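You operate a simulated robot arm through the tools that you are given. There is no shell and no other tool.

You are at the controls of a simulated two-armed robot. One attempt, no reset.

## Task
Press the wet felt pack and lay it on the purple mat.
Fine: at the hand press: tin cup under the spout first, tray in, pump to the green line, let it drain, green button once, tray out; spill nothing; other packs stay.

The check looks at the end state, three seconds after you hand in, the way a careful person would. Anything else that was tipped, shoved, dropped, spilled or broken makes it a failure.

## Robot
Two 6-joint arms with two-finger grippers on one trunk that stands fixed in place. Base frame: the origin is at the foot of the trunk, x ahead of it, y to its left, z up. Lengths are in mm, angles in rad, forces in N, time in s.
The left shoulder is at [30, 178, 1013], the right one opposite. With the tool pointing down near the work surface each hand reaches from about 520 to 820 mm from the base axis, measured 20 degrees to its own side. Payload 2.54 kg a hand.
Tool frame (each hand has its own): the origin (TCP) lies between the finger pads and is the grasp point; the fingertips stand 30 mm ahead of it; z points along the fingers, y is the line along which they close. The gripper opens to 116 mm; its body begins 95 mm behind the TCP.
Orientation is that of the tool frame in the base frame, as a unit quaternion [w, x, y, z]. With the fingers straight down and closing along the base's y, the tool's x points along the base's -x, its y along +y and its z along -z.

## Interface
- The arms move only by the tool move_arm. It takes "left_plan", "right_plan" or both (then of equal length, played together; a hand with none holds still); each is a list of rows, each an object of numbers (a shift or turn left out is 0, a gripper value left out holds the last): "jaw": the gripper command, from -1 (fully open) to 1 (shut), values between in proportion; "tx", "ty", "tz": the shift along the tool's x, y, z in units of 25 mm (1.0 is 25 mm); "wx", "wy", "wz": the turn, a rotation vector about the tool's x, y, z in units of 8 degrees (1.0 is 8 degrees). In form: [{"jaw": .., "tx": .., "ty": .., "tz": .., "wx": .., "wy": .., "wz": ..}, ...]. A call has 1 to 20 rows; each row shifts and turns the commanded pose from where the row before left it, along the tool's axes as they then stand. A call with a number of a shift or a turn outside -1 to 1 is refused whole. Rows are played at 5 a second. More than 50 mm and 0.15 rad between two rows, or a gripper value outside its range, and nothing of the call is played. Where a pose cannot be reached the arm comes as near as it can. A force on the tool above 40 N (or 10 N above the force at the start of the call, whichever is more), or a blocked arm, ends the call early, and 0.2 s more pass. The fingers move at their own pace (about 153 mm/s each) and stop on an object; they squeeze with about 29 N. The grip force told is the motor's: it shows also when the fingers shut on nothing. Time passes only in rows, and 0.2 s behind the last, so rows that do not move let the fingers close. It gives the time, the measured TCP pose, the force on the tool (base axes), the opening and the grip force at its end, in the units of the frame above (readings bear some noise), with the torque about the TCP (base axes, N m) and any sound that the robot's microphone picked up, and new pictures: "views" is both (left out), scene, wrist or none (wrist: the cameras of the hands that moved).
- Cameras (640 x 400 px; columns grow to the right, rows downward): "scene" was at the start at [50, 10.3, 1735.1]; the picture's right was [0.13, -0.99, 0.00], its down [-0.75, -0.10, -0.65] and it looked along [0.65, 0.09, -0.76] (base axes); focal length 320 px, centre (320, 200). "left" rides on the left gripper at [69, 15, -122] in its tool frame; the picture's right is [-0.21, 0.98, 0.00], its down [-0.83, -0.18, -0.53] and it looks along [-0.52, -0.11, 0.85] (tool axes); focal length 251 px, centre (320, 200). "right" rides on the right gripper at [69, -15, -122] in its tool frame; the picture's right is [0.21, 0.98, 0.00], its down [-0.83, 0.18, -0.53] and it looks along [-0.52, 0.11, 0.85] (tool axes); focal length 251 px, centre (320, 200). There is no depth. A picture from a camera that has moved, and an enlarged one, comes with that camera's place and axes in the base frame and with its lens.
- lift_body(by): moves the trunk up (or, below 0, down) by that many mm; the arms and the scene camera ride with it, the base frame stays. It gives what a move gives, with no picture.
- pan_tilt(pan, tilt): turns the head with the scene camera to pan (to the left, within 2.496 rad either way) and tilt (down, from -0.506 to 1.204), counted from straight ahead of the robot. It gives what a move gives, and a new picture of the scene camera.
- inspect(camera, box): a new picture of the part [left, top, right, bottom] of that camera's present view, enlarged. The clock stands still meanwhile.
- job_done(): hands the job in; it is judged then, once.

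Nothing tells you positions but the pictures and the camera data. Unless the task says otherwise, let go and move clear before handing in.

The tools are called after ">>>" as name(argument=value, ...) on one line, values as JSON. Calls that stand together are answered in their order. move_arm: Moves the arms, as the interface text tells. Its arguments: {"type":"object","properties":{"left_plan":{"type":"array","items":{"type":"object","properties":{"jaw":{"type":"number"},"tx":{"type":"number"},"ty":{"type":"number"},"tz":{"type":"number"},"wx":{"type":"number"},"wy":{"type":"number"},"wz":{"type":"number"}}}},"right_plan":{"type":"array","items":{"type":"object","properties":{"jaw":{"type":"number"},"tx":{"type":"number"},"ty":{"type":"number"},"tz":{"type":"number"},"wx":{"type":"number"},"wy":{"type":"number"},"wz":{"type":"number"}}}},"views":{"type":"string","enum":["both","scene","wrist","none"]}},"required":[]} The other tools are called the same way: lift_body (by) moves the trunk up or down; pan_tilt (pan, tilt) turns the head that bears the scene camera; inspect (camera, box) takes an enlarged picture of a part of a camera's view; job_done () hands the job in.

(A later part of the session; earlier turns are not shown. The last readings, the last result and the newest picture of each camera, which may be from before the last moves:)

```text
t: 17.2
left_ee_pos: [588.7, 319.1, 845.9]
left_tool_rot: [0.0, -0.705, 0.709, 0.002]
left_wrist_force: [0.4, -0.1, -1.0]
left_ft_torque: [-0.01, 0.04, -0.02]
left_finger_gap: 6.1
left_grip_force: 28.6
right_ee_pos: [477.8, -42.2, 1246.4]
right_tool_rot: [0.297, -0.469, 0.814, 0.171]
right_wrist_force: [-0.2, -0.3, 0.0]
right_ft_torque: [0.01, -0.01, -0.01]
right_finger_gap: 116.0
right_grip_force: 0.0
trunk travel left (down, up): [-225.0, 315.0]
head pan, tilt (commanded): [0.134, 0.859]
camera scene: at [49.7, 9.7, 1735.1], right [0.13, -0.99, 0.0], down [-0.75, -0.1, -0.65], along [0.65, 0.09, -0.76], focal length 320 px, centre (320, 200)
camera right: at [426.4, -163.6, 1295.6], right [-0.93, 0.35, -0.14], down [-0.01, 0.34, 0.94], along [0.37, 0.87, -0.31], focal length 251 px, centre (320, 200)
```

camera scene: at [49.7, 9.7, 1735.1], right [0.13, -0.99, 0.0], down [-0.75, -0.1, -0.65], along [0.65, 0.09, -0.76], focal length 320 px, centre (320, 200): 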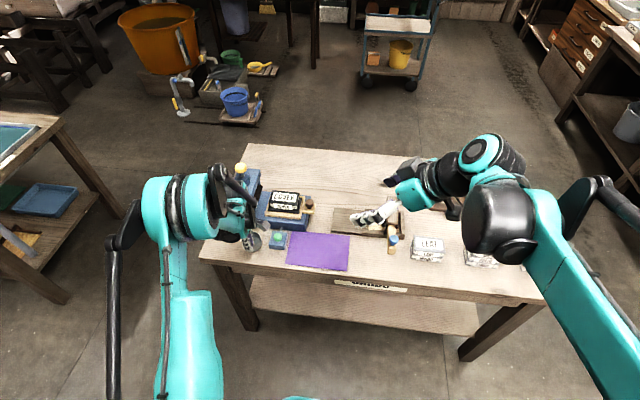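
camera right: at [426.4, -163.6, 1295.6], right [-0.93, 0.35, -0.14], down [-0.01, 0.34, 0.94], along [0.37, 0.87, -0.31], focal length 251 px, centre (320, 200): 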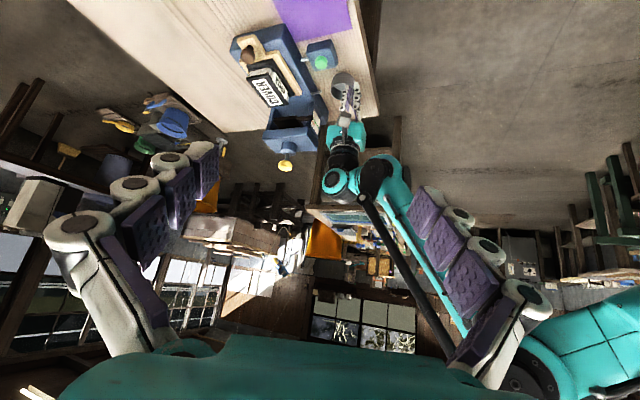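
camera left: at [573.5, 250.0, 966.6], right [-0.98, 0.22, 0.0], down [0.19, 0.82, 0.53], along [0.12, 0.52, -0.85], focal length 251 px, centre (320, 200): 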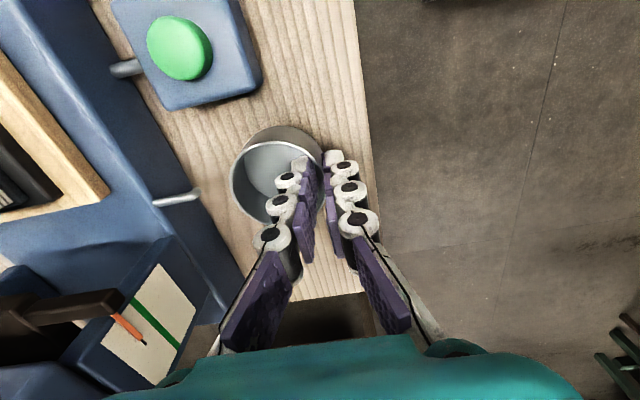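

>>> move_arm(right_plan=[{"tx": 0.158, "ty": -0.031, "tz": 0.961}, {"tx": 0.158, "ty": -0.031, "tz": 0.961}, {"tx": 0.158, "ty": -0.031, "tz": 0.961}, {"tx": 0.158, "ty": -0.031, "tz": 0.961}, {"tx": 0.158, "ty": -0.031, "tz": 0.961}, {"tx": 0.158, "ty": -0.031, "tz": 0.961}, {"tx": 0.158, "ty": -0.031, "tz": 0.961}, {"tx": 0.158, "ty": -0.031, "tz": 0.961}, {"tx": 0.158, "ty": -0.031, "tz": 0.961}, {"tx": 0.158, "ty": -0.031, "tz": 0.961}, {"tx": 0.158, "ty": -0.031, "tz": 0.961}, {"tx": 0.158, "ty": -0.031, "tz": 0.961}, {"tx": 0.158, "ty": -0.031, "tz": 0.961}, {"tx": 0.158, "ty": -0.031, "tz": 0.961}], views="both")

```text
t: 20.2
left_ee_pos: [589.5, 318.6, 845.3]
left_tool_rot: [0.001, -0.705, 0.71, 0.0]
left_wrist_force: [0.0, -0.7, -1.2]
left_ft_torque: [-0.03, 0.03, 0.01]
left_finger_gap: 6.2
left_grip_force: 28.9
right_ee_pos: [577.2, 103.2, 951.5]
right_tool_rot: [0.296, -0.469, 0.814, 0.172]
right_wrist_force: [-0.3, 0.7, 0.5]
right_ft_torque: [0.0, 0.01, 0.02]
right_finger_gap: 115.9
right_grip_force: 0.1
trunk travel left (down, up): [-225.0, 315.0]
head pan, tilt (commanded): [0.134, 0.859]
camera scene: at [51.1, 10.7, 1735.1], right [0.13, -0.99, 0.0], down [-0.75, -0.1, -0.65], along [0.65, 0.09, -0.76], focal length 320 px, centre (320, 200)
camera right: at [524.1, -18.4, 1001.4], right [-0.93, 0.35, -0.14], down [-0.01, 0.34, 0.94], along [0.37, 0.87, -0.31], focal length 251 px, centre (320, 200)
```

scene: 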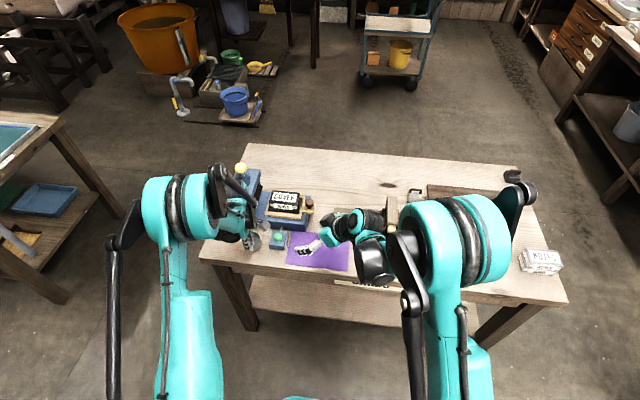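
right: 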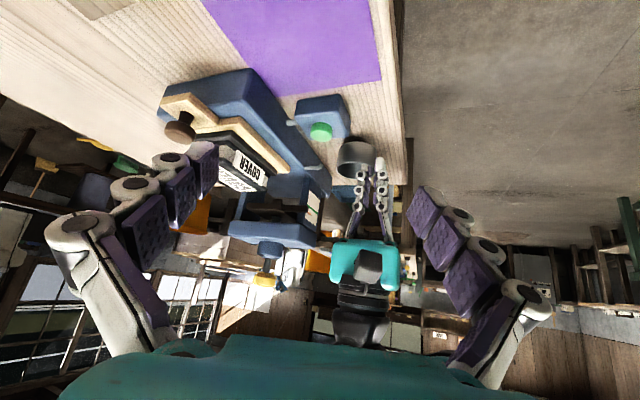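

>>> inspect(camera="right", box=[270, 90, 430, 190])

>>> inspect(camera="right", box=[280, 110, 360, 160])

```text
4.00 times, centred on (350, 140) of right
camera zoom: at [524.1, -18.4, 1001.4], right [-0.93, 0.35, -0.14], down [-0.01, 0.34, 0.94], along [0.37, 0.87, -0.31], focal length 1006 px, centre (200, 440)
```

zoom: 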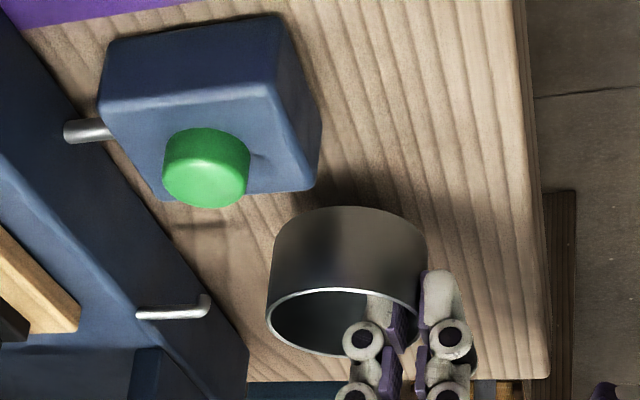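

```text
8.00 times, centred on (320, 135) of right
camera zoom: at [524.1, -18.4, 1001.4], right [-0.93, 0.35, -0.14], down [-0.01, 0.34, 0.94], along [0.37, 0.87, -0.31], focal length 2012 px, centre (320, 720)
```

zoom: 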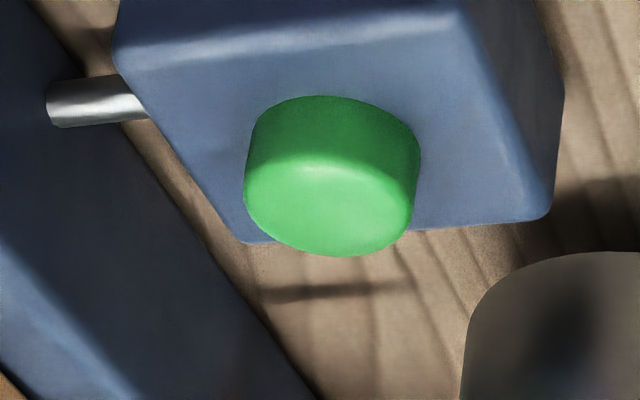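

The side view shows the spout running out horizontally with a short downward bend at the tip. I estimate a few mm of clearance over the cup once the cup is on the table. I'm lowering the cup nearly to the table, still short of the spout, and checking again.

>>> move_arm(left_plan=[{"tz": 0.2}, {"tz": 0.2}, {"tz": 0.2}], views="none")

>>> inspect(camera="right", box=[270, 90, 430, 190])

>>> inspect(camera="right", box=[295, 135, 375, 185])

>>> inspect(camera="left", box=[120, 120, 280, 220])

```text
t: 21.0
left_ee_pos: [589.9, 319.2, 830.1]
left_tool_rot: [-0.001, -0.705, 0.709, -0.001]
left_wrist_force: [-0.2, 0.2, -0.3]
left_ft_torque: [0.02, 0.04, 0.02]
left_finger_gap: 5.8
left_grip_force: 28.9
right_ee_pos: [576.4, 103.0, 953.9]
right_tool_rot: [0.296, -0.47, 0.814, 0.171]
right_wrist_force: [-0.6, 0.2, -0.1]
right_ft_torque: [0.0, 0.02, -0.05]
right_finger_gap: 116.1
right_grip_force: 0.0
trunk travel left (down, up): [-225.0, 315.0]
head pan, tilt (commanded): [0.134, 0.859]
```

```text
4.00 times, centred on (350, 140) of right
camera zoom: at [523.7, -18.7, 1001.9], right [-0.93, 0.35, -0.14], down [-0.01, 0.34, 0.94], along [0.37, 0.87, -0.31], focal length 1006 px, centre (200, 440)
```

zoom: 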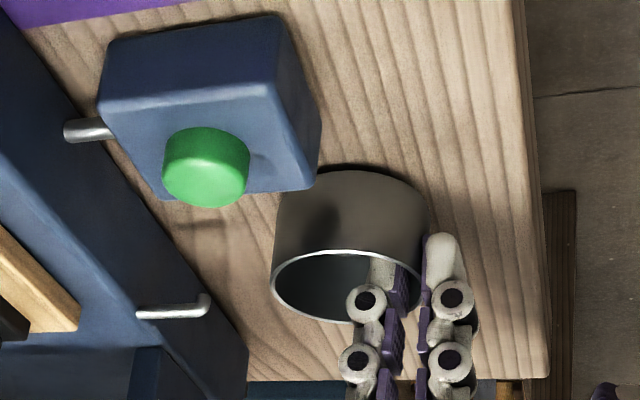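

```text
8.00 times, centred on (335, 160) of right
camera zoom: at [523.7, -18.7, 1001.9], right [-0.93, 0.35, -0.14], down [-0.01, 0.34, 0.94], along [0.37, 0.87, -0.31], focal length 2012 px, centre (200, 520)
```

zoom: 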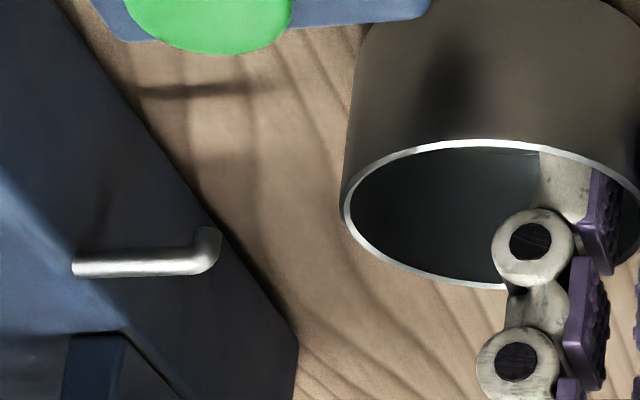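

```text
4.00 times, centred on (200, 170) of left
camera zoom: at [573.7, 250.1, 951.7], right [-0.98, 0.22, 0.0], down [0.19, 0.82, 0.53], along [0.12, 0.52, -0.85], focal length 1006 px, centre (800, 320)
```

zoom: 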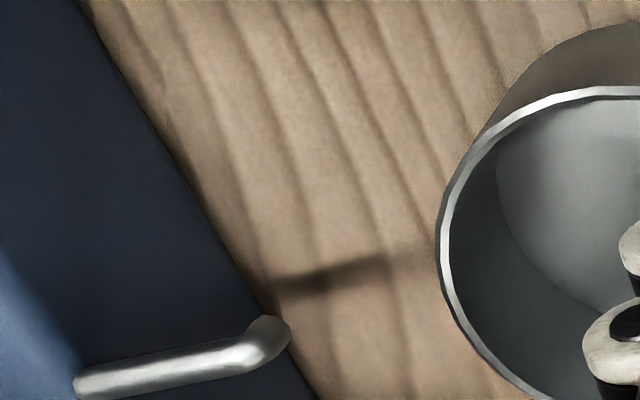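

>>> move_arm(left_plan=[{"tz": 0.06}, {"tz": 0}], views="none")

>>> inspect(camera="right", box=[315, 115, 395, 165])

```text
t: 21.6
left_ee_pos: [589.7, 319.7, 828.5]
left_tool_rot: [0.0, -0.704, 0.71, 0.0]
left_wrist_force: [0.1, 0.6, -0.4]
left_ft_torque: [-0.02, 0.02, 0.02]
left_finger_gap: 5.8
left_grip_force: 28.7
right_ee_pos: [576.1, 102.1, 953.6]
right_tool_rot: [0.296, -0.47, 0.814, 0.171]
right_wrist_force: [-0.6, -0.1, 0.1]
right_ft_torque: [0.02, -0.03, 0.02]
right_finger_gap: 115.9
right_grip_force: 0.0
trunk travel left (down, up): [-225.0, 315.0]
head pan, tilt (commanded): [0.134, 0.859]
```

```text
8.00 times, centred on (355, 140) of right
camera zoom: at [523.5, -18.9, 1002.0], right [-0.93, 0.35, -0.14], down [-0.01, 0.34, 0.94], along [0.37, 0.87, -0.31], focal length 2012 px, centre (40, 680)
```

zoom: 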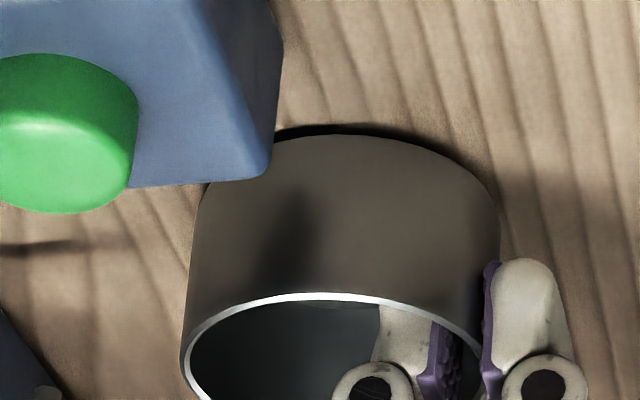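

>>> move_arm(left_plan=[{"tz": 0.05}, {"tz": 0}], views="none")

>>> inspect(camera="right", box=[315, 115, 395, 165])

```text
t: 22.2
left_ee_pos: [589.9, 320.3, 827.9]
left_tool_rot: [0.0, -0.704, 0.71, 0.001]
left_wrist_force: [-0.4, 0.4, -0.4]
left_ft_torque: [-0.01, 0.01, 0.01]
left_finger_gap: 5.7
left_grip_force: 29.0
right_ee_pos: [576.3, 103.0, 953.1]
right_tool_rot: [0.296, -0.47, 0.814, 0.171]
right_wrist_force: [0.1, 0.9, -0.3]
right_ft_torque: [0.02, 0.06, 0.01]
right_finger_gap: 115.8
right_grip_force: 0.0
trunk travel left (down, up): [-225.0, 315.0]
head pan, tilt (commanded): [0.134, 0.859]
```

```text
8.00 times, centred on (355, 140) of right
camera zoom: at [523.5, -18.8, 1002.0], right [-0.93, 0.35, -0.14], down [-0.01, 0.34, 0.94], along [0.37, 0.87, -0.31], focal length 2012 px, centre (40, 680)
```

zoom: 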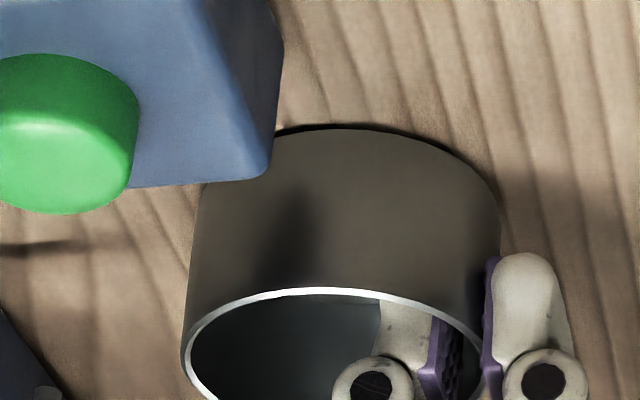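

>>> move_arm(left_plan=[{"tz": 0.04}, {"tz": 0}], views="none")

>>> inspect(camera="right", box=[295, 115, 375, 165])

```text
t: 22.8
left_ee_pos: [590.6, 319.2, 826.7]
left_tool_rot: [0.0, -0.704, 0.71, 0.0]
left_wrist_force: [0.5, -1.0, -0.7]
left_ft_torque: [-0.04, 0.04, 0.0]
left_finger_gap: 5.9
left_grip_force: 28.9
right_ee_pos: [576.3, 102.6, 952.3]
right_tool_rot: [0.296, -0.47, 0.814, 0.171]
right_wrist_force: [0.9, -0.3, -0.9]
right_ft_torque: [-0.05, -0.02, 0.01]
right_finger_gap: 116.0
right_grip_force: 0.0
trunk travel left (down, up): [-225.0, 315.0]
head pan, tilt (commanded): [0.134, 0.859]
```

```text
8.00 times, centred on (335, 140) of right
camera zoom: at [523.5, -18.8, 1002.0], right [-0.93, 0.35, -0.14], down [-0.01, 0.34, 0.94], along [0.37, 0.87, -0.31], focal length 2012 px, centre (200, 680)
```

zoom: 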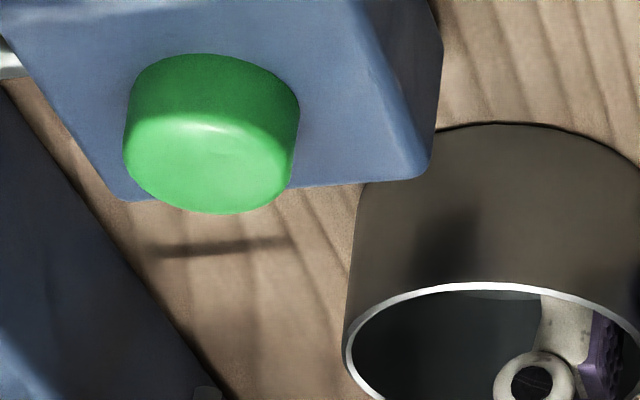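

The cup is now just skimming the table with about 4–5 mm under the spout tip. I'm sliding it toward the press in two steps, checking after each.

>>> move_arm(left_plan=[{"ty": -0.3}, {"ty": -0.3}, {"ty": -0.3}], views="none")

>>> inspect(camera="right", box=[275, 125, 375, 188])

>>> inspect(camera="left", box=[160, 120, 320, 220])

```text
t: 23.6
left_ee_pos: [613.5, 319.7, 826.4]
left_tool_rot: [0.0, -0.705, 0.709, 0.0]
left_wrist_force: [0.0, 0.9, 0.3]
left_ft_torque: [0.0, 0.07, -0.03]
left_finger_gap: 5.9
left_grip_force: 29.3
right_ee_pos: [576.0, 102.4, 953.2]
right_tool_rot: [0.296, -0.47, 0.814, 0.171]
right_wrist_force: [0.3, 0.2, -0.4]
right_ft_torque: [-0.01, 0.01, 0.02]
right_finger_gap: 116.0
right_grip_force: 0.1
trunk travel left (down, up): [-225.0, 315.0]
head pan, tilt (commanded): [0.134, 0.859]
```

```text
6.35 times, centred on (325, 156) of right
camera zoom: at [523.7, -18.8, 1001.9], right [-0.93, 0.35, -0.14], down [-0.01, 0.34, 0.94], along [0.37, 0.87, -0.31], focal length 1596 px, centre (288, 476)
```

zoom: 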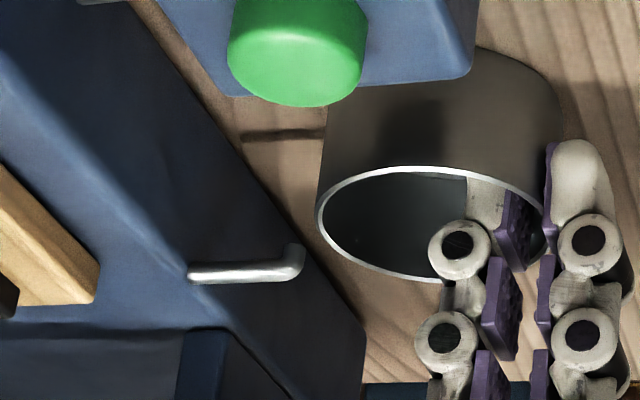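

```text
4.00 times, centred on (240, 170) of left
camera zoom: at [596.3, 250.0, 948.2], right [-0.98, 0.22, 0.0], down [0.19, 0.82, 0.53], along [0.12, 0.52, -0.85], focal length 1006 px, centre (640, 320)
```

zoom: 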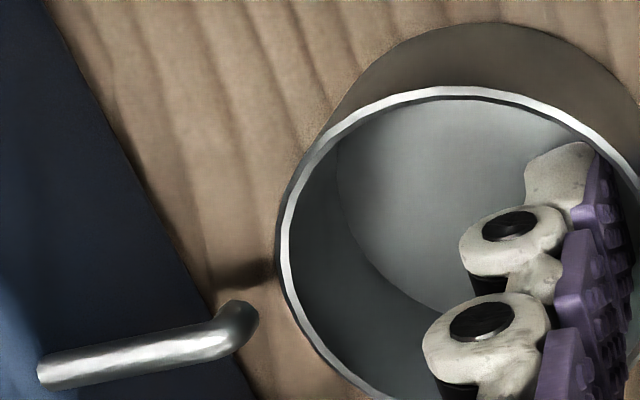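

>>> move_arm(left_plan=[{"ty": -0.28, "tx": -0.03}, {"ty": -0.28, "tx": -0.03}, {"ty": -0.28, "tx": -0.02}], views="none")

>>> inspect(camera="right", box=[275, 125, 375, 188])

>>> inspect(camera="left", box=[180, 110, 340, 210])

```text
t: 24.4
left_ee_pos: [633.9, 321.0, 827.3]
left_tool_rot: [0.001, -0.705, 0.71, 0.0]
left_wrist_force: [0.2, -0.6, -1.0]
left_ft_torque: [-0.01, 0.03, 0.0]
left_finger_gap: 5.9
left_grip_force: 28.9
right_ee_pos: [576.1, 101.7, 952.6]
right_tool_rot: [0.295, -0.471, 0.813, 0.172]
right_wrist_force: [0.3, 0.2, 0.6]
right_ft_torque: [0.03, 0.01, 0.01]
right_finger_gap: 116.0
right_grip_force: 0.1
trunk travel left (down, up): [-225.0, 315.0]
head pan, tilt (commanded): [0.134, 0.859]
```

```text
6.35 times, centred on (325, 156) of right
camera zoom: at [523.8, -18.8, 1001.9], right [-0.93, 0.35, -0.14], down [-0.01, 0.34, 0.94], along [0.37, 0.87, -0.31], focal length 1596 px, centre (288, 476)
```

zoom: 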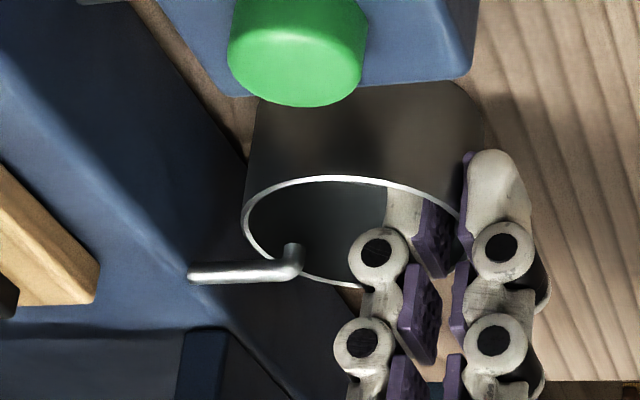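

```text
4.00 times, centred on (260, 160) of left
camera zoom: at [617.4, 252.3, 947.8], right [-0.98, 0.22, 0.0], down [0.19, 0.82, 0.53], along [0.12, 0.52, -0.85], focal length 1006 px, centre (560, 360)
```

zoom: 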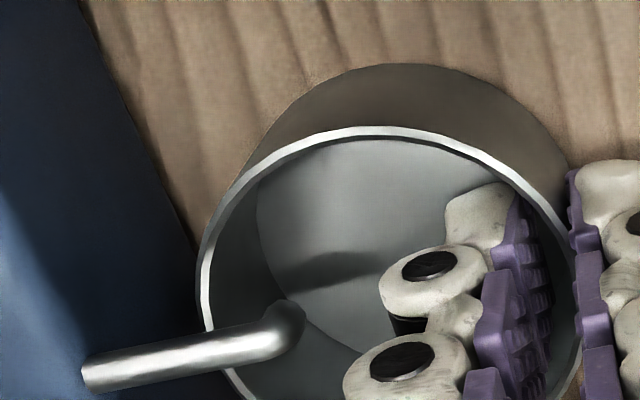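

The spout now overhangs the inside of the cup without touching it. I'm easing down the last half millimetre and opening just enough to free the wall.

>>> move_arm(left_plan=[{"tz": 0.03}, {"jaw": 0.78}, {"jaw": 0.78}], views="none")

>>> inspect(camera="right", box=[275, 125, 375, 188])

>>> inspect(camera="left", box=[180, 110, 340, 210])

```text
t: 25.2
left_ee_pos: [633.0, 321.0, 825.4]
left_tool_rot: [0.0, -0.705, 0.71, -0.001]
left_wrist_force: [0.6, 0.6, 0.0]
left_ft_torque: [0.0, 0.01, 0.02]
left_finger_gap: 12.6
left_grip_force: 0.0
right_ee_pos: [575.7, 100.7, 952.3]
right_tool_rot: [0.297, -0.469, 0.814, 0.17]
right_wrist_force: [0.7, 0.4, 0.2]
right_ft_torque: [-0.01, 0.03, -0.03]
right_finger_gap: 115.6
right_grip_force: 0.1
trunk travel left (down, up): [-225.0, 315.0]
head pan, tilt (commanded): [0.134, 0.859]
```

```text
6.35 times, centred on (325, 156) of right
camera zoom: at [523.5, -18.8, 1002.0], right [-0.93, 0.35, -0.14], down [-0.01, 0.34, 0.94], along [0.37, 0.87, -0.31], focal length 1596 px, centre (288, 476)
```

zoom: 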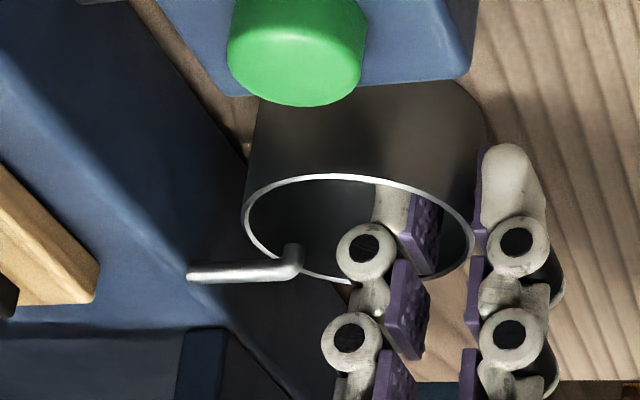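

```text
4.00 times, centred on (260, 160) of left
camera zoom: at [617.1, 252.3, 947.4], right [-0.98, 0.22, 0.0], down [0.19, 0.82, 0.53], along [0.12, 0.52, -0.85], focal length 1006 px, centre (560, 360)
```

zoom: 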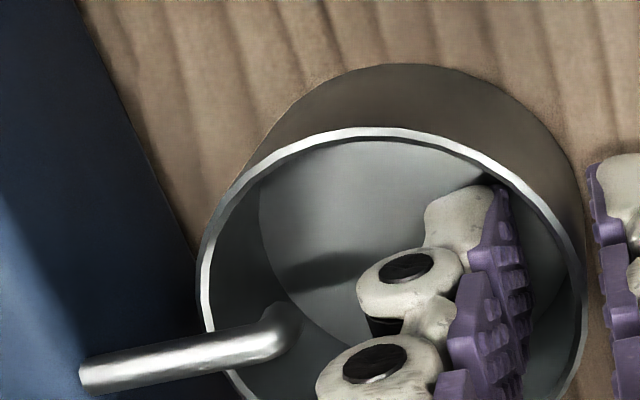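

>>> move_arm(left_plan=[{"tz": -0.4}, {"tz": -0.8}, {"tz": -1}, {"tz": -1}, {"tz": -1}], views="both")

>>> inspect(camera="left", box=[160, 80, 320, 180])

>>> inspect(camera="right", box=[275, 125, 375, 188])

```text
t: 26.4
left_ee_pos: [633.2, 321.6, 930.8]
left_tool_rot: [0.002, -0.704, 0.71, 0.001]
left_wrist_force: [0.2, -0.1, 0.7]
left_ft_torque: [-0.01, 0.0, 0.0]
left_finger_gap: 12.7
left_grip_force: 0.1
right_ee_pos: [575.3, 102.5, 952.5]
right_tool_rot: [0.296, -0.469, 0.814, 0.17]
right_wrist_force: [-0.5, -0.9, -0.5]
right_ft_torque: [0.02, 0.0, 0.03]
right_finger_gap: 116.0
right_grip_force: 0.2
trunk travel left (down, up): [-225.0, 315.0]
head pan, tilt (commanded): [0.134, 0.859]
camera scene: at [49.4, 10.0, 1735.2], right [0.13, -0.99, 0.0], down [-0.75, -0.1, -0.65], along [0.65, 0.09, -0.76], focal length 320 px, centre (320, 200)
camera left: at [617.2, 252.2, 1053.0], right [-0.98, 0.22, 0.0], down [0.19, 0.82, 0.53], along [0.12, 0.52, -0.84], focal length 251 px, centre (320, 200)
```

scene: 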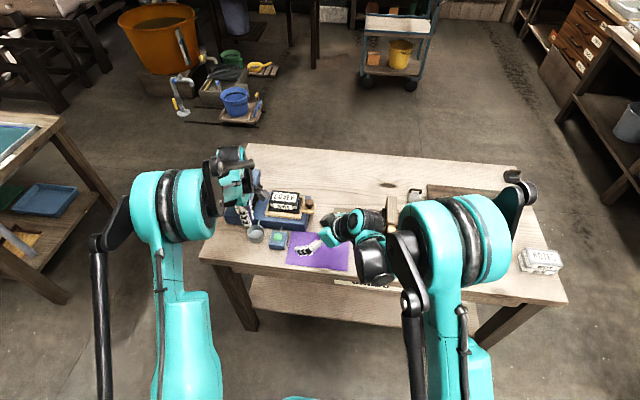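
left: 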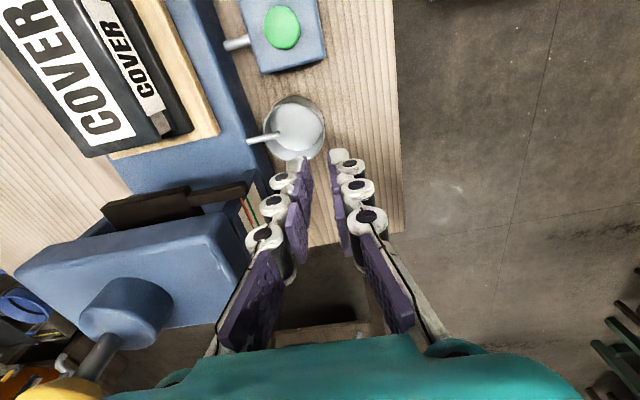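

```text
4.00 times, centred on (240, 130) of left
camera zoom: at [617.2, 252.2, 1053.0], right [-0.98, 0.22, 0.0], down [0.19, 0.82, 0.53], along [0.12, 0.52, -0.84], focal length 1006 px, centre (640, 480)
```

zoom: 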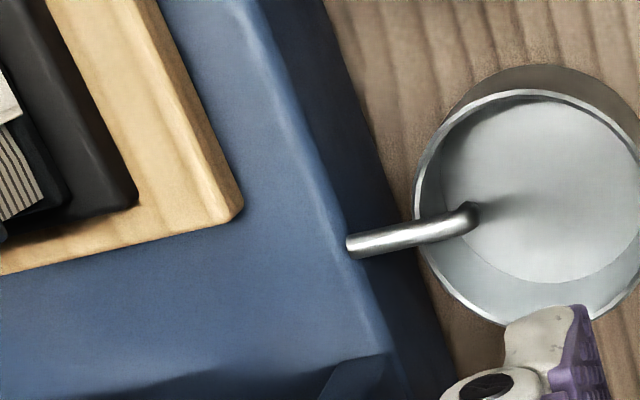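

```text
6.35 times, centred on (325, 156) of right
camera zoom: at [523.1, -19.0, 1002.2], right [-0.93, 0.35, -0.14], down [-0.01, 0.34, 0.94], along [0.37, 0.87, -0.31], focal length 1596 px, centre (288, 476)
```

zoom: 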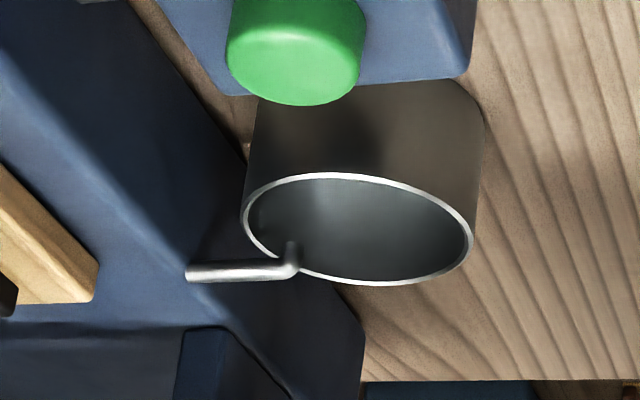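

The cup now stands squarely under the spout, untouched. Before moving the tray, I'm checking how the gauge and tray handle look from the right-hand camera.

>>> inspect(camera="right", box=[220, 150, 380, 290])

>>> inspect(camera="left", box=[0, 140, 300, 400])

>>> inspect(camera="scene", box=[220, 140, 340, 250])

```text
2.86 times, centred on (300, 220) of right
camera zoom: at [523.1, -19.0, 1002.2], right [-0.93, 0.35, -0.14], down [-0.01, 0.34, 0.94], along [0.37, 0.87, -0.31], focal length 718 px, centre (377, 143)
```

zoom: 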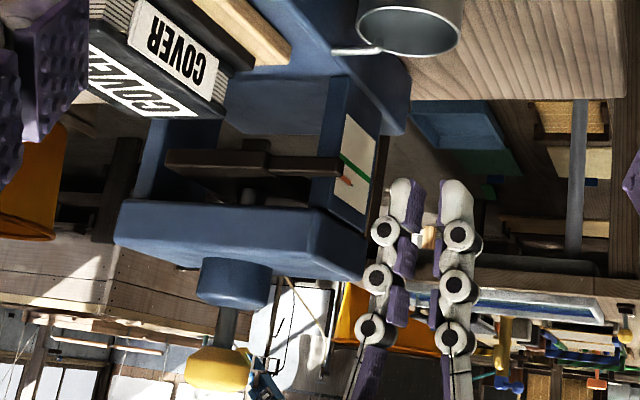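

```text
1.54 times, centred on (150, 270) of left
camera zoom: at [617.2, 252.2, 1053.0], right [-0.98, 0.22, 0.0], down [0.19, 0.82, 0.53], along [0.12, 0.52, -0.84], focal length 387 px, centre (582, 92)
```

zoom: 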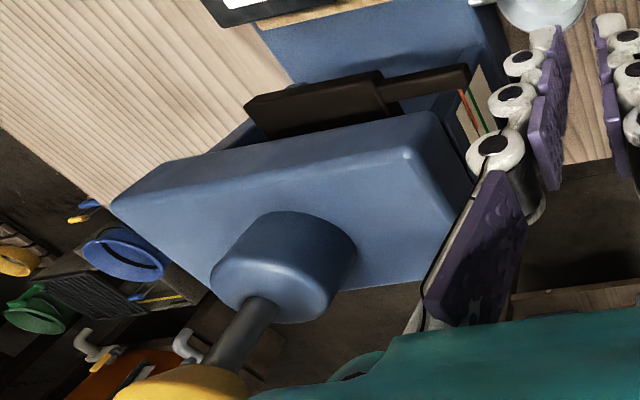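

```text
3.64 times, centred on (280, 195) of scene
camera zoom: at [49.4, 10.0, 1735.2], right [0.13, -0.99, 0.0], down [-0.75, -0.1, -0.65], along [0.65, 0.09, -0.76], focal length 1162 px, centre (466, 218)
```

zoom: 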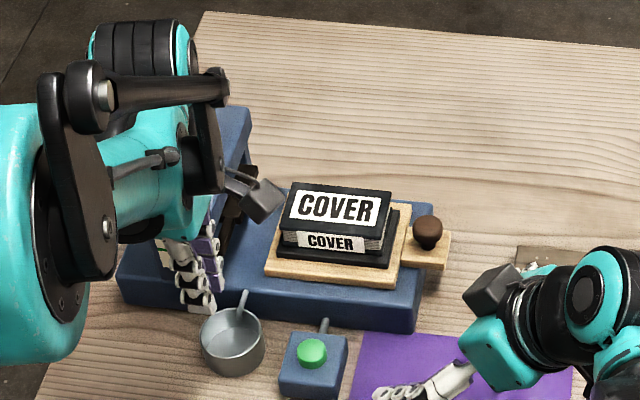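

>>> inspect(camera="right", box=[140, 70, 300, 170])

>>> inspect(camera="scene", box=[270, 180, 350, 230])

```text
4.00 times, centred on (220, 120) of right
camera zoom: at [523.1, -19.0, 1002.2], right [-0.93, 0.35, -0.14], down [-0.01, 0.34, 0.94], along [0.37, 0.87, -0.31], focal length 1006 px, centre (720, 520)
```

zoom: 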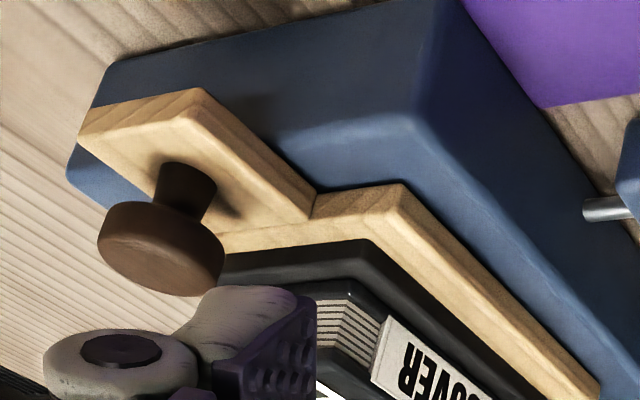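

```text
8.00 times, centred on (310, 205) of scene
camera zoom: at [49.4, 10.0, 1735.2], right [0.13, -0.99, 0.0], down [-0.75, -0.1, -0.65], along [0.65, 0.09, -0.76], focal length 2557 px, centre (400, 160)
```

zoom: 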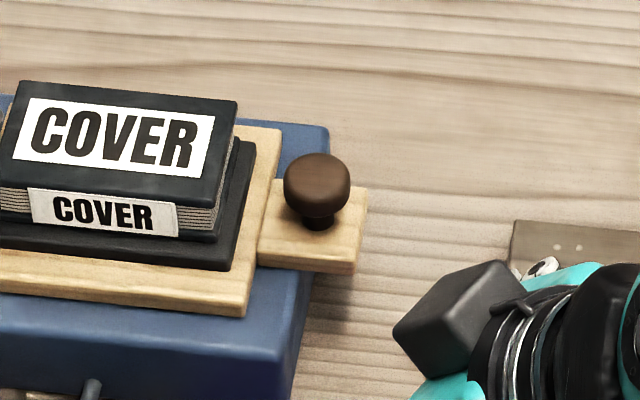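

The right camera shows the tunnel, the platen with its orange pointer above the green line, and the tray's knob handle. I'm pulling the right hand back to a monitoring spot and bringing the left hand above the tray knob, estimated near (767, 147, 866).

>>> move_arm(right_plan=[{"tx": 0.29, "ty": 0.435, "tz": -0.763}, {"tx": 0.29, "ty": 0.435, "tz": -0.763}, {"tx": 0.29, "ty": 0.435, "tz": -0.763}, {"tx": 0.29, "ty": 0.435, "tz": -0.763}, {"tx": 0.29, "ty": 0.435, "tz": -0.763}, {"tx": 0.29, "ty": 0.435, "tz": -0.763}], left_plan=[{"tz": -0.6}, {"tz": -0.6}, {"tz": -0.2}, {"tz": 0}, {"tz": 0}, {"tz": 0}], views="none")

>>> move_arm(left_plan=[{"tx": 0.87, "ty": -0.67, "jaw": 0.0}, {"tx": 0.87, "ty": -0.67}, {"tx": 0.87, "ty": -0.67}, {"tx": 0.87, "ty": -0.67}, {"tx": 0.87, "ty": -0.67}, {"tx": 0.87, "ty": -0.67}, {"tx": 0.87, "ty": -0.67}, {"tx": 0.87, "ty": -0.67}], views="both")

```text
t: 27.8
left_ee_pos: [632.7, 321.9, 967.7]
left_tool_rot: [0.0, -0.705, 0.709, 0.001]
left_wrist_force: [-0.9, 0.5, -1.3]
left_ft_torque: [0.0, -0.02, 0.05]
left_finger_gap: 12.9
left_grip_force: 0.0
right_ee_pos: [465.1, 43.2, 1013.8]
right_tool_rot: [0.296, -0.47, 0.814, 0.172]
right_wrist_force: [0.1, 0.1, 0.5]
right_ft_torque: [0.01, -0.01, 0.01]
right_finger_gap: 116.0
right_grip_force: 0.1
trunk travel left (down, up): [-225.0, 315.0]
head pan, tilt (commanded): [0.134, 0.859]
```

```text
t: 29.6
left_ee_pos: [768.0, 146.4, 966.4]
left_tool_rot: [0.0, -0.705, 0.709, 0.001]
left_wrist_force: [0.4, -0.5, 0.4]
left_ft_torque: [0.02, 0.01, -0.02]
left_finger_gap: 57.8
left_grip_force: 0.2
right_ee_pos: [466.6, 43.1, 1012.4]
right_tool_rot: [0.295, -0.47, 0.814, 0.171]
right_wrist_force: [-0.3, 0.5, 0.0]
right_ft_torque: [0.01, 0.0, 0.02]
right_finger_gap: 116.1
right_grip_force: 0.0
trunk travel left (down, up): [-225.0, 315.0]
head pan, tilt (commanded): [0.134, 0.859]
camera scene: at [50.9, 9.4, 1735.1], right [0.13, -0.99, 0.0], down [-0.75, -0.1, -0.65], along [0.65, 0.09, -0.76], focal length 320 px, centre (320, 200)
camera left: at [751.3, 76.0, 1087.3], right [-0.98, 0.22, 0.0], down [0.19, 0.82, 0.53], along [0.12, 0.52, -0.84], focal length 251 px, centre (320, 200)
```

scene: 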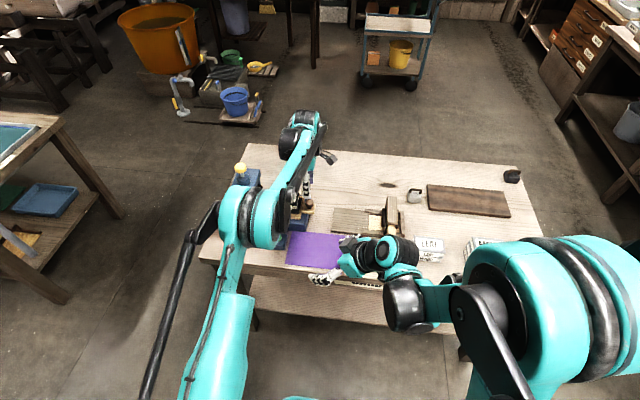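
left: 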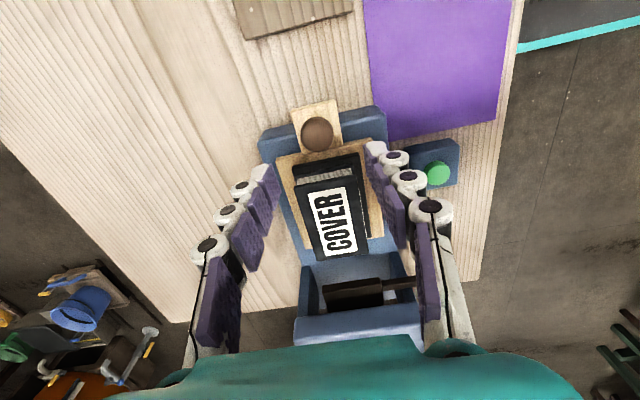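

>>> inspect(camera="left", box=[240, 80, 400, 180])

>>> inspect(camera="left", box=[220, 80, 480, 340])

```text
4.00 times, centred on (320, 130) of left
camera zoom: at [751.3, 76.0, 1087.3], right [-0.98, 0.22, 0.0], down [0.19, 0.82, 0.53], along [0.12, 0.52, -0.84], focal length 1006 px, centre (320, 480)
```

zoom: 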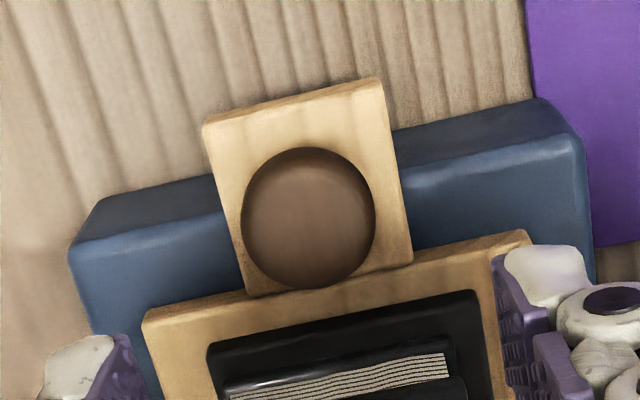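

```text
1.54 times, centred on (350, 210) of left
camera zoom: at [751.3, 76.0, 1087.3], right [-0.98, 0.22, 0.0], down [0.19, 0.82, 0.53], along [0.12, 0.52, -0.84], focal length 387 px, centre (274, 185)
```

zoom: 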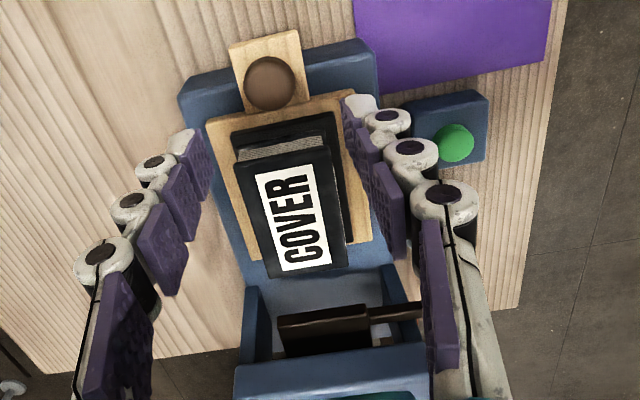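

>>> inspect(camera="left", box=[270, 220, 430, 320])

>>> inspect(camera="right", box=[200, 130, 360, 260])

```text
4.00 times, centred on (350, 270) of left
camera zoom: at [751.3, 76.0, 1087.3], right [-0.98, 0.22, 0.0], down [0.19, 0.82, 0.53], along [0.12, 0.52, -0.84], focal length 1006 px, centre (200, -80)
```

zoom: 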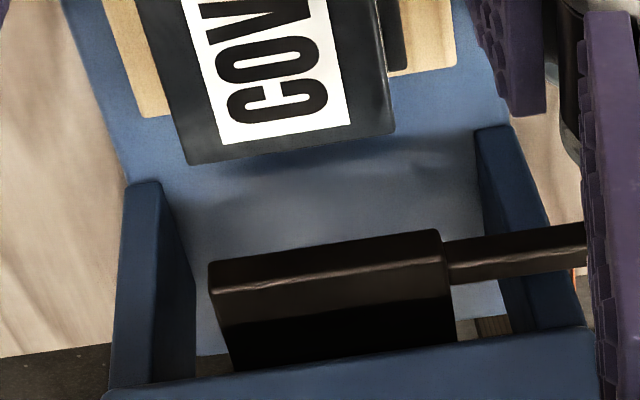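

```text
3.08 times, centred on (280, 195) of right
camera zoom: at [413.9, -78.1, 1062.2], right [-0.93, 0.35, -0.14], down [-0.01, 0.34, 0.94], along [0.37, 0.87, -0.31], focal length 774 px, centre (443, 215)
```

zoom: 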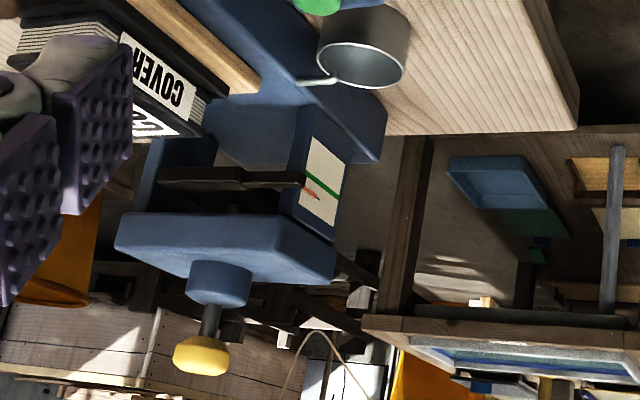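

The tray knob is at about (769, 143), head z≈862–879. The board spans x 717–819 and the tunnel x 711–824, so it lines up. I'm lowering over the knob and closing on it.

>>> move_arm(left_plan=[{"tz": 0.86, "tx": 0.1}, {"tz": 0.86}, {"tz": 0.86}, {"tz": 0.86}], views="wrist")

>>> inspect(camera="left", box=[220, 80, 420, 230])

>>> inspect(camera="right", box=[150, 70, 310, 190])

```text
t: 30.6
left_ee_pos: [768.2, 142.0, 879.9]
left_tool_rot: [0.0, -0.705, 0.709, 0.0]
left_wrist_force: [0.3, -0.7, 0.0]
left_ft_torque: [-0.01, -0.01, 0.0]
left_finger_gap: 58.1
left_grip_force: 0.1
right_ee_pos: [466.8, 43.8, 1013.0]
right_tool_rot: [0.296, -0.469, 0.814, 0.171]
right_wrist_force: [0.3, 0.8, -0.2]
right_ft_torque: [-0.03, -0.03, -0.01]
right_finger_gap: 116.0
right_grip_force: 0.0
trunk travel left (down, up): [-225.0, 315.0]
head pan, tilt (commanded): [0.134, 0.859]
camera left: at [751.4, 74.0, 1000.5], right [-0.98, 0.22, 0.0], down [0.19, 0.82, 0.53], along [0.12, 0.52, -0.85], focal length 251 px, centre (320, 200)
```

left: 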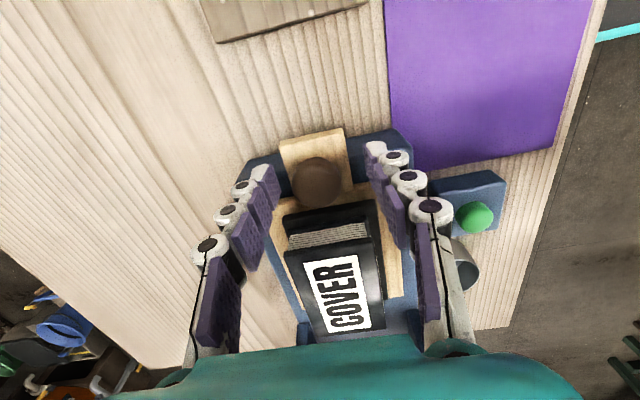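

```text
2.67 times, centred on (320, 155) of left
camera zoom: at [751.4, 74.0, 1000.5], right [-0.98, 0.22, 0.0], down [0.19, 0.82, 0.53], along [0.12, 0.52, -0.85], focal length 670 px, centre (320, 320)
```

zoom: 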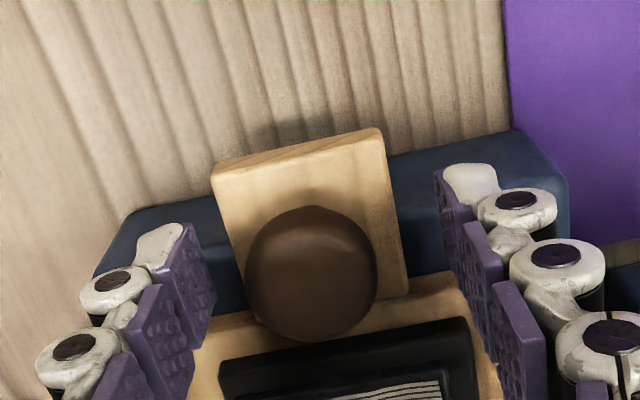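

```text
3.33 times, centred on (230, 130) of right
camera zoom: at [413.6, -77.6, 1062.3], right [-0.93, 0.35, -0.14], down [-0.01, 0.34, 0.94], along [0.37, 0.87, -0.31], focal length 838 px, centre (620, 433)
```

zoom: 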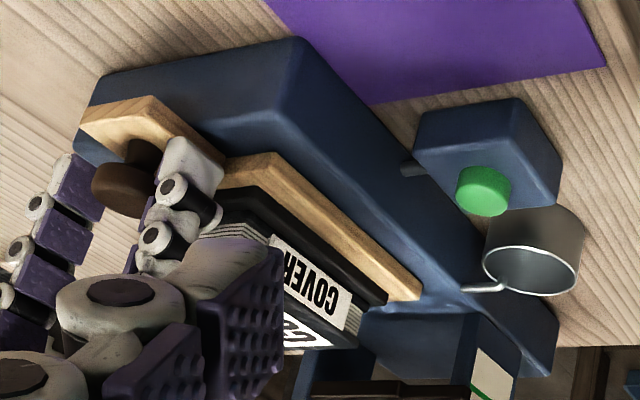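

>>> move_arm(left_plan=[{"jaw": 1}, {"jaw": 1}, {"jaw": 1}], views="none")

>>> inspect(camera="left", box=[220, 80, 420, 230])

```text
t: 31.4
left_ee_pos: [769.9, 142.6, 879.3]
left_tool_rot: [0.002, -0.704, 0.71, -0.001]
left_wrist_force: [31.0, 0.9, 17.7]
left_ft_torque: [0.07, -0.41, -0.09]
left_finger_gap: 28.1
left_grip_force: 44.9
right_ee_pos: [466.8, 43.3, 1014.3]
right_tool_rot: [0.296, -0.47, 0.814, 0.171]
right_wrist_force: [0.2, -0.1, 0.5]
right_ft_torque: [0.0, -0.03, -0.01]
right_finger_gap: 115.8
right_grip_force: 0.2
trunk travel left (down, up): [-225.0, 315.0]
head pan, tilt (commanded): [0.134, 0.859]
```

```text
2.67 times, centred on (320, 155) of left
camera zoom: at [753.1, 73.8, 1000.8], right [-0.98, 0.22, 0.0], down [0.19, 0.82, 0.54], along [0.12, 0.52, -0.84], focal length 670 px, centre (320, 320)
```

zoom: 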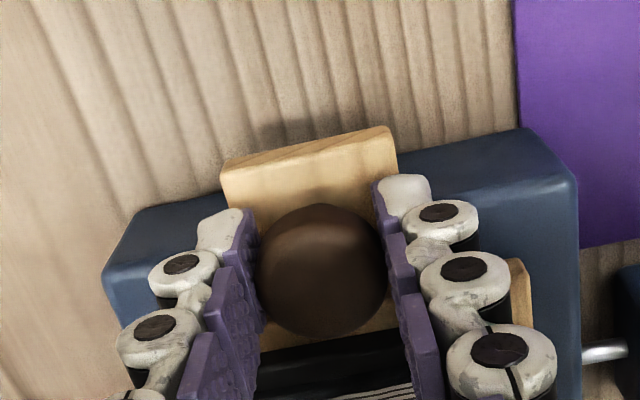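

>>> move_arm(left_plan=[{"ty": -0.08}, {"ty": 0}], views="none")

```text
t: 32.0
left_ee_pos: [770.1, 142.5, 879.0]
left_tool_rot: [0.001, -0.705, 0.709, -0.002]
left_wrist_force: [23.4, -0.2, 16.5]
left_ft_torque: [0.06, -0.45, -0.05]
left_finger_gap: 28.2
left_grip_force: 44.9
right_ee_pos: [465.9, 43.6, 1013.5]
right_tool_rot: [0.296, -0.47, 0.814, 0.171]
right_wrist_force: [-0.3, 0.2, -1.2]
right_ft_torque: [-0.01, -0.01, -0.01]
right_finger_gap: 116.2
right_grip_force: 0.0
trunk travel left (down, up): [-225.0, 315.0]
head pan, tilt (commanded): [0.134, 0.859]
```

>>> move_arm(left_plan=[{"ty": -0.1}, {"ty": 0}], views="none")

>>> inspect(camera="left", box=[220, 80, 420, 230])

```text
t: 32.6
left_ee_pos: [769.7, 143.2, 878.7]
left_tool_rot: [-0.001, -0.705, 0.71, 0.002]
left_wrist_force: [-2.6, -1.4, 0.5]
left_ft_torque: [-0.03, 0.16, -0.04]
left_finger_gap: 28.3
left_grip_force: 45.3
right_ee_pos: [464.9, 43.7, 1013.5]
right_tool_rot: [0.296, -0.47, 0.814, 0.171]
right_wrist_force: [0.4, 0.3, 0.9]
right_ft_torque: [-0.02, -0.04, -0.02]
right_finger_gap: 115.8
right_grip_force: 0.1
trunk travel left (down, up): [-225.0, 315.0]
head pan, tilt (commanded): [0.134, 0.859]
```

```text
2.67 times, centred on (320, 155) of left
camera zoom: at [754.1, 74.4, 1000.9], right [-0.98, 0.22, 0.0], down [0.19, 0.82, 0.53], along [0.12, 0.52, -0.85], focal length 670 px, centre (320, 320)
```

zoom: 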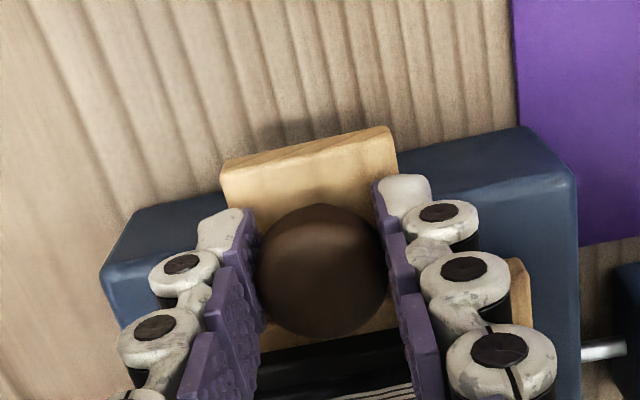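

Grip is now relaxed and centred on the knob. I'm starting to slide the tray in toward +y, watching the forces.

>>> move_arm(left_plan=[{"tx": -0.4}, {"tx": -0.4}, {"tx": -0.4}], views="none")

>>> inspect(camera="left", box=[200, 80, 440, 330])

>>> inspect(camera="right", box=[180, 80, 340, 210])

```text
t: 33.4
left_ee_pos: [769.4, 174.5, 880.0]
left_tool_rot: [0.0, -0.704, 0.71, 0.001]
left_wrist_force: [-14.0, 0.5, -8.5]
left_ft_torque: [-0.14, 0.25, 0.05]
left_finger_gap: 28.4
left_grip_force: 44.5
right_ee_pos: [465.7, 42.5, 1013.0]
right_tool_rot: [0.296, -0.47, 0.814, 0.171]
right_wrist_force: [-0.1, 0.9, -0.5]
right_ft_torque: [0.0, 0.0, 0.04]
right_finger_gap: 116.1
right_grip_force: 0.0
trunk travel left (down, up): [-225.0, 315.0]
head pan, tilt (commanded): [0.134, 0.859]
```

```text
1.60 times, centred on (320, 205) of left
camera zoom: at [754.0, 105.0, 1000.9], right [-0.98, 0.22, 0.0], down [0.19, 0.82, 0.53], along [0.12, 0.52, -0.85], focal length 402 px, centre (320, 192)
```

zoom: 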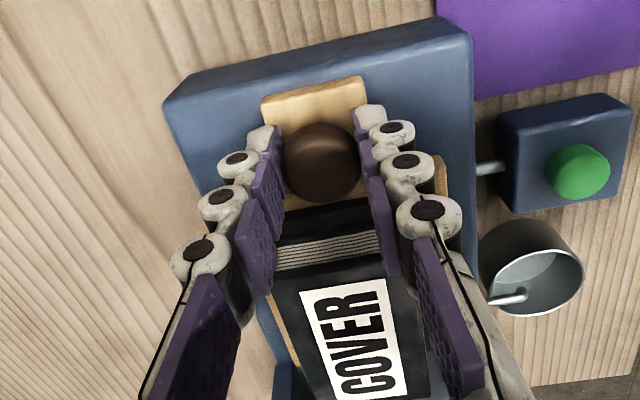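

```text
3.08 times, centred on (260, 145) of right
camera zoom: at [412.7, -77.3, 1062.6], right [-0.93, 0.35, -0.14], down [-0.01, 0.34, 0.94], along [0.37, 0.87, -0.31], focal length 774 px, centre (505, 369)
```

zoom: 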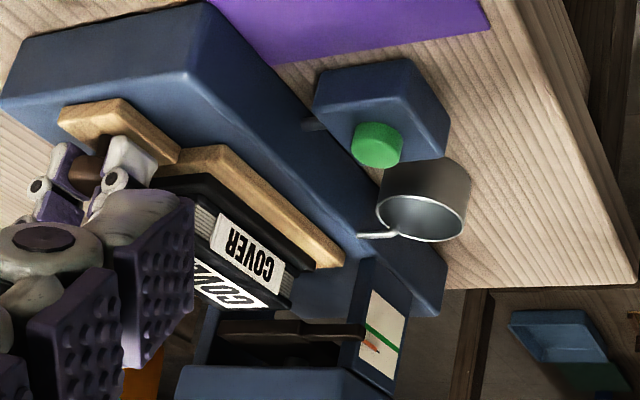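

>>> move_arm(left_plan=[{"tx": -0.4, "ty": 0.06}, {"tx": -0.4, "ty": 0.01}, {"tx": -0.4, "ty": 0.01}], views="none")

>>> inspect(camera="right", box=[180, 80, 340, 210])

```text
t: 34.2
left_ee_pos: [769.8, 205.3, 879.2]
left_tool_rot: [0.0, -0.705, 0.709, -0.001]
left_wrist_force: [-8.6, 0.8, -11.1]
left_ft_torque: [-0.08, 0.11, -0.04]
left_finger_gap: 28.6
left_grip_force: 44.5
right_ee_pos: [465.8, 44.2, 1013.1]
right_tool_rot: [0.296, -0.47, 0.814, 0.171]
right_wrist_force: [1.2, -0.6, -0.9]
right_ft_torque: [0.0, 0.02, -0.04]
right_finger_gap: 116.4
right_grip_force: 0.0
trunk travel left (down, up): [-225.0, 315.0]
head pan, tilt (commanded): [0.134, 0.859]
```

```text
3.08 times, centred on (260, 145) of right
camera zoom: at [413.5, -77.1, 1062.4], right [-0.93, 0.35, -0.14], down [-0.01, 0.34, 0.94], along [0.37, 0.87, -0.31], focal length 774 px, centre (505, 369)
```

zoom: 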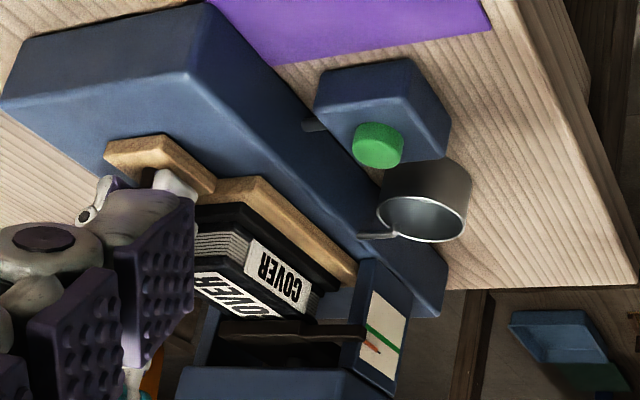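

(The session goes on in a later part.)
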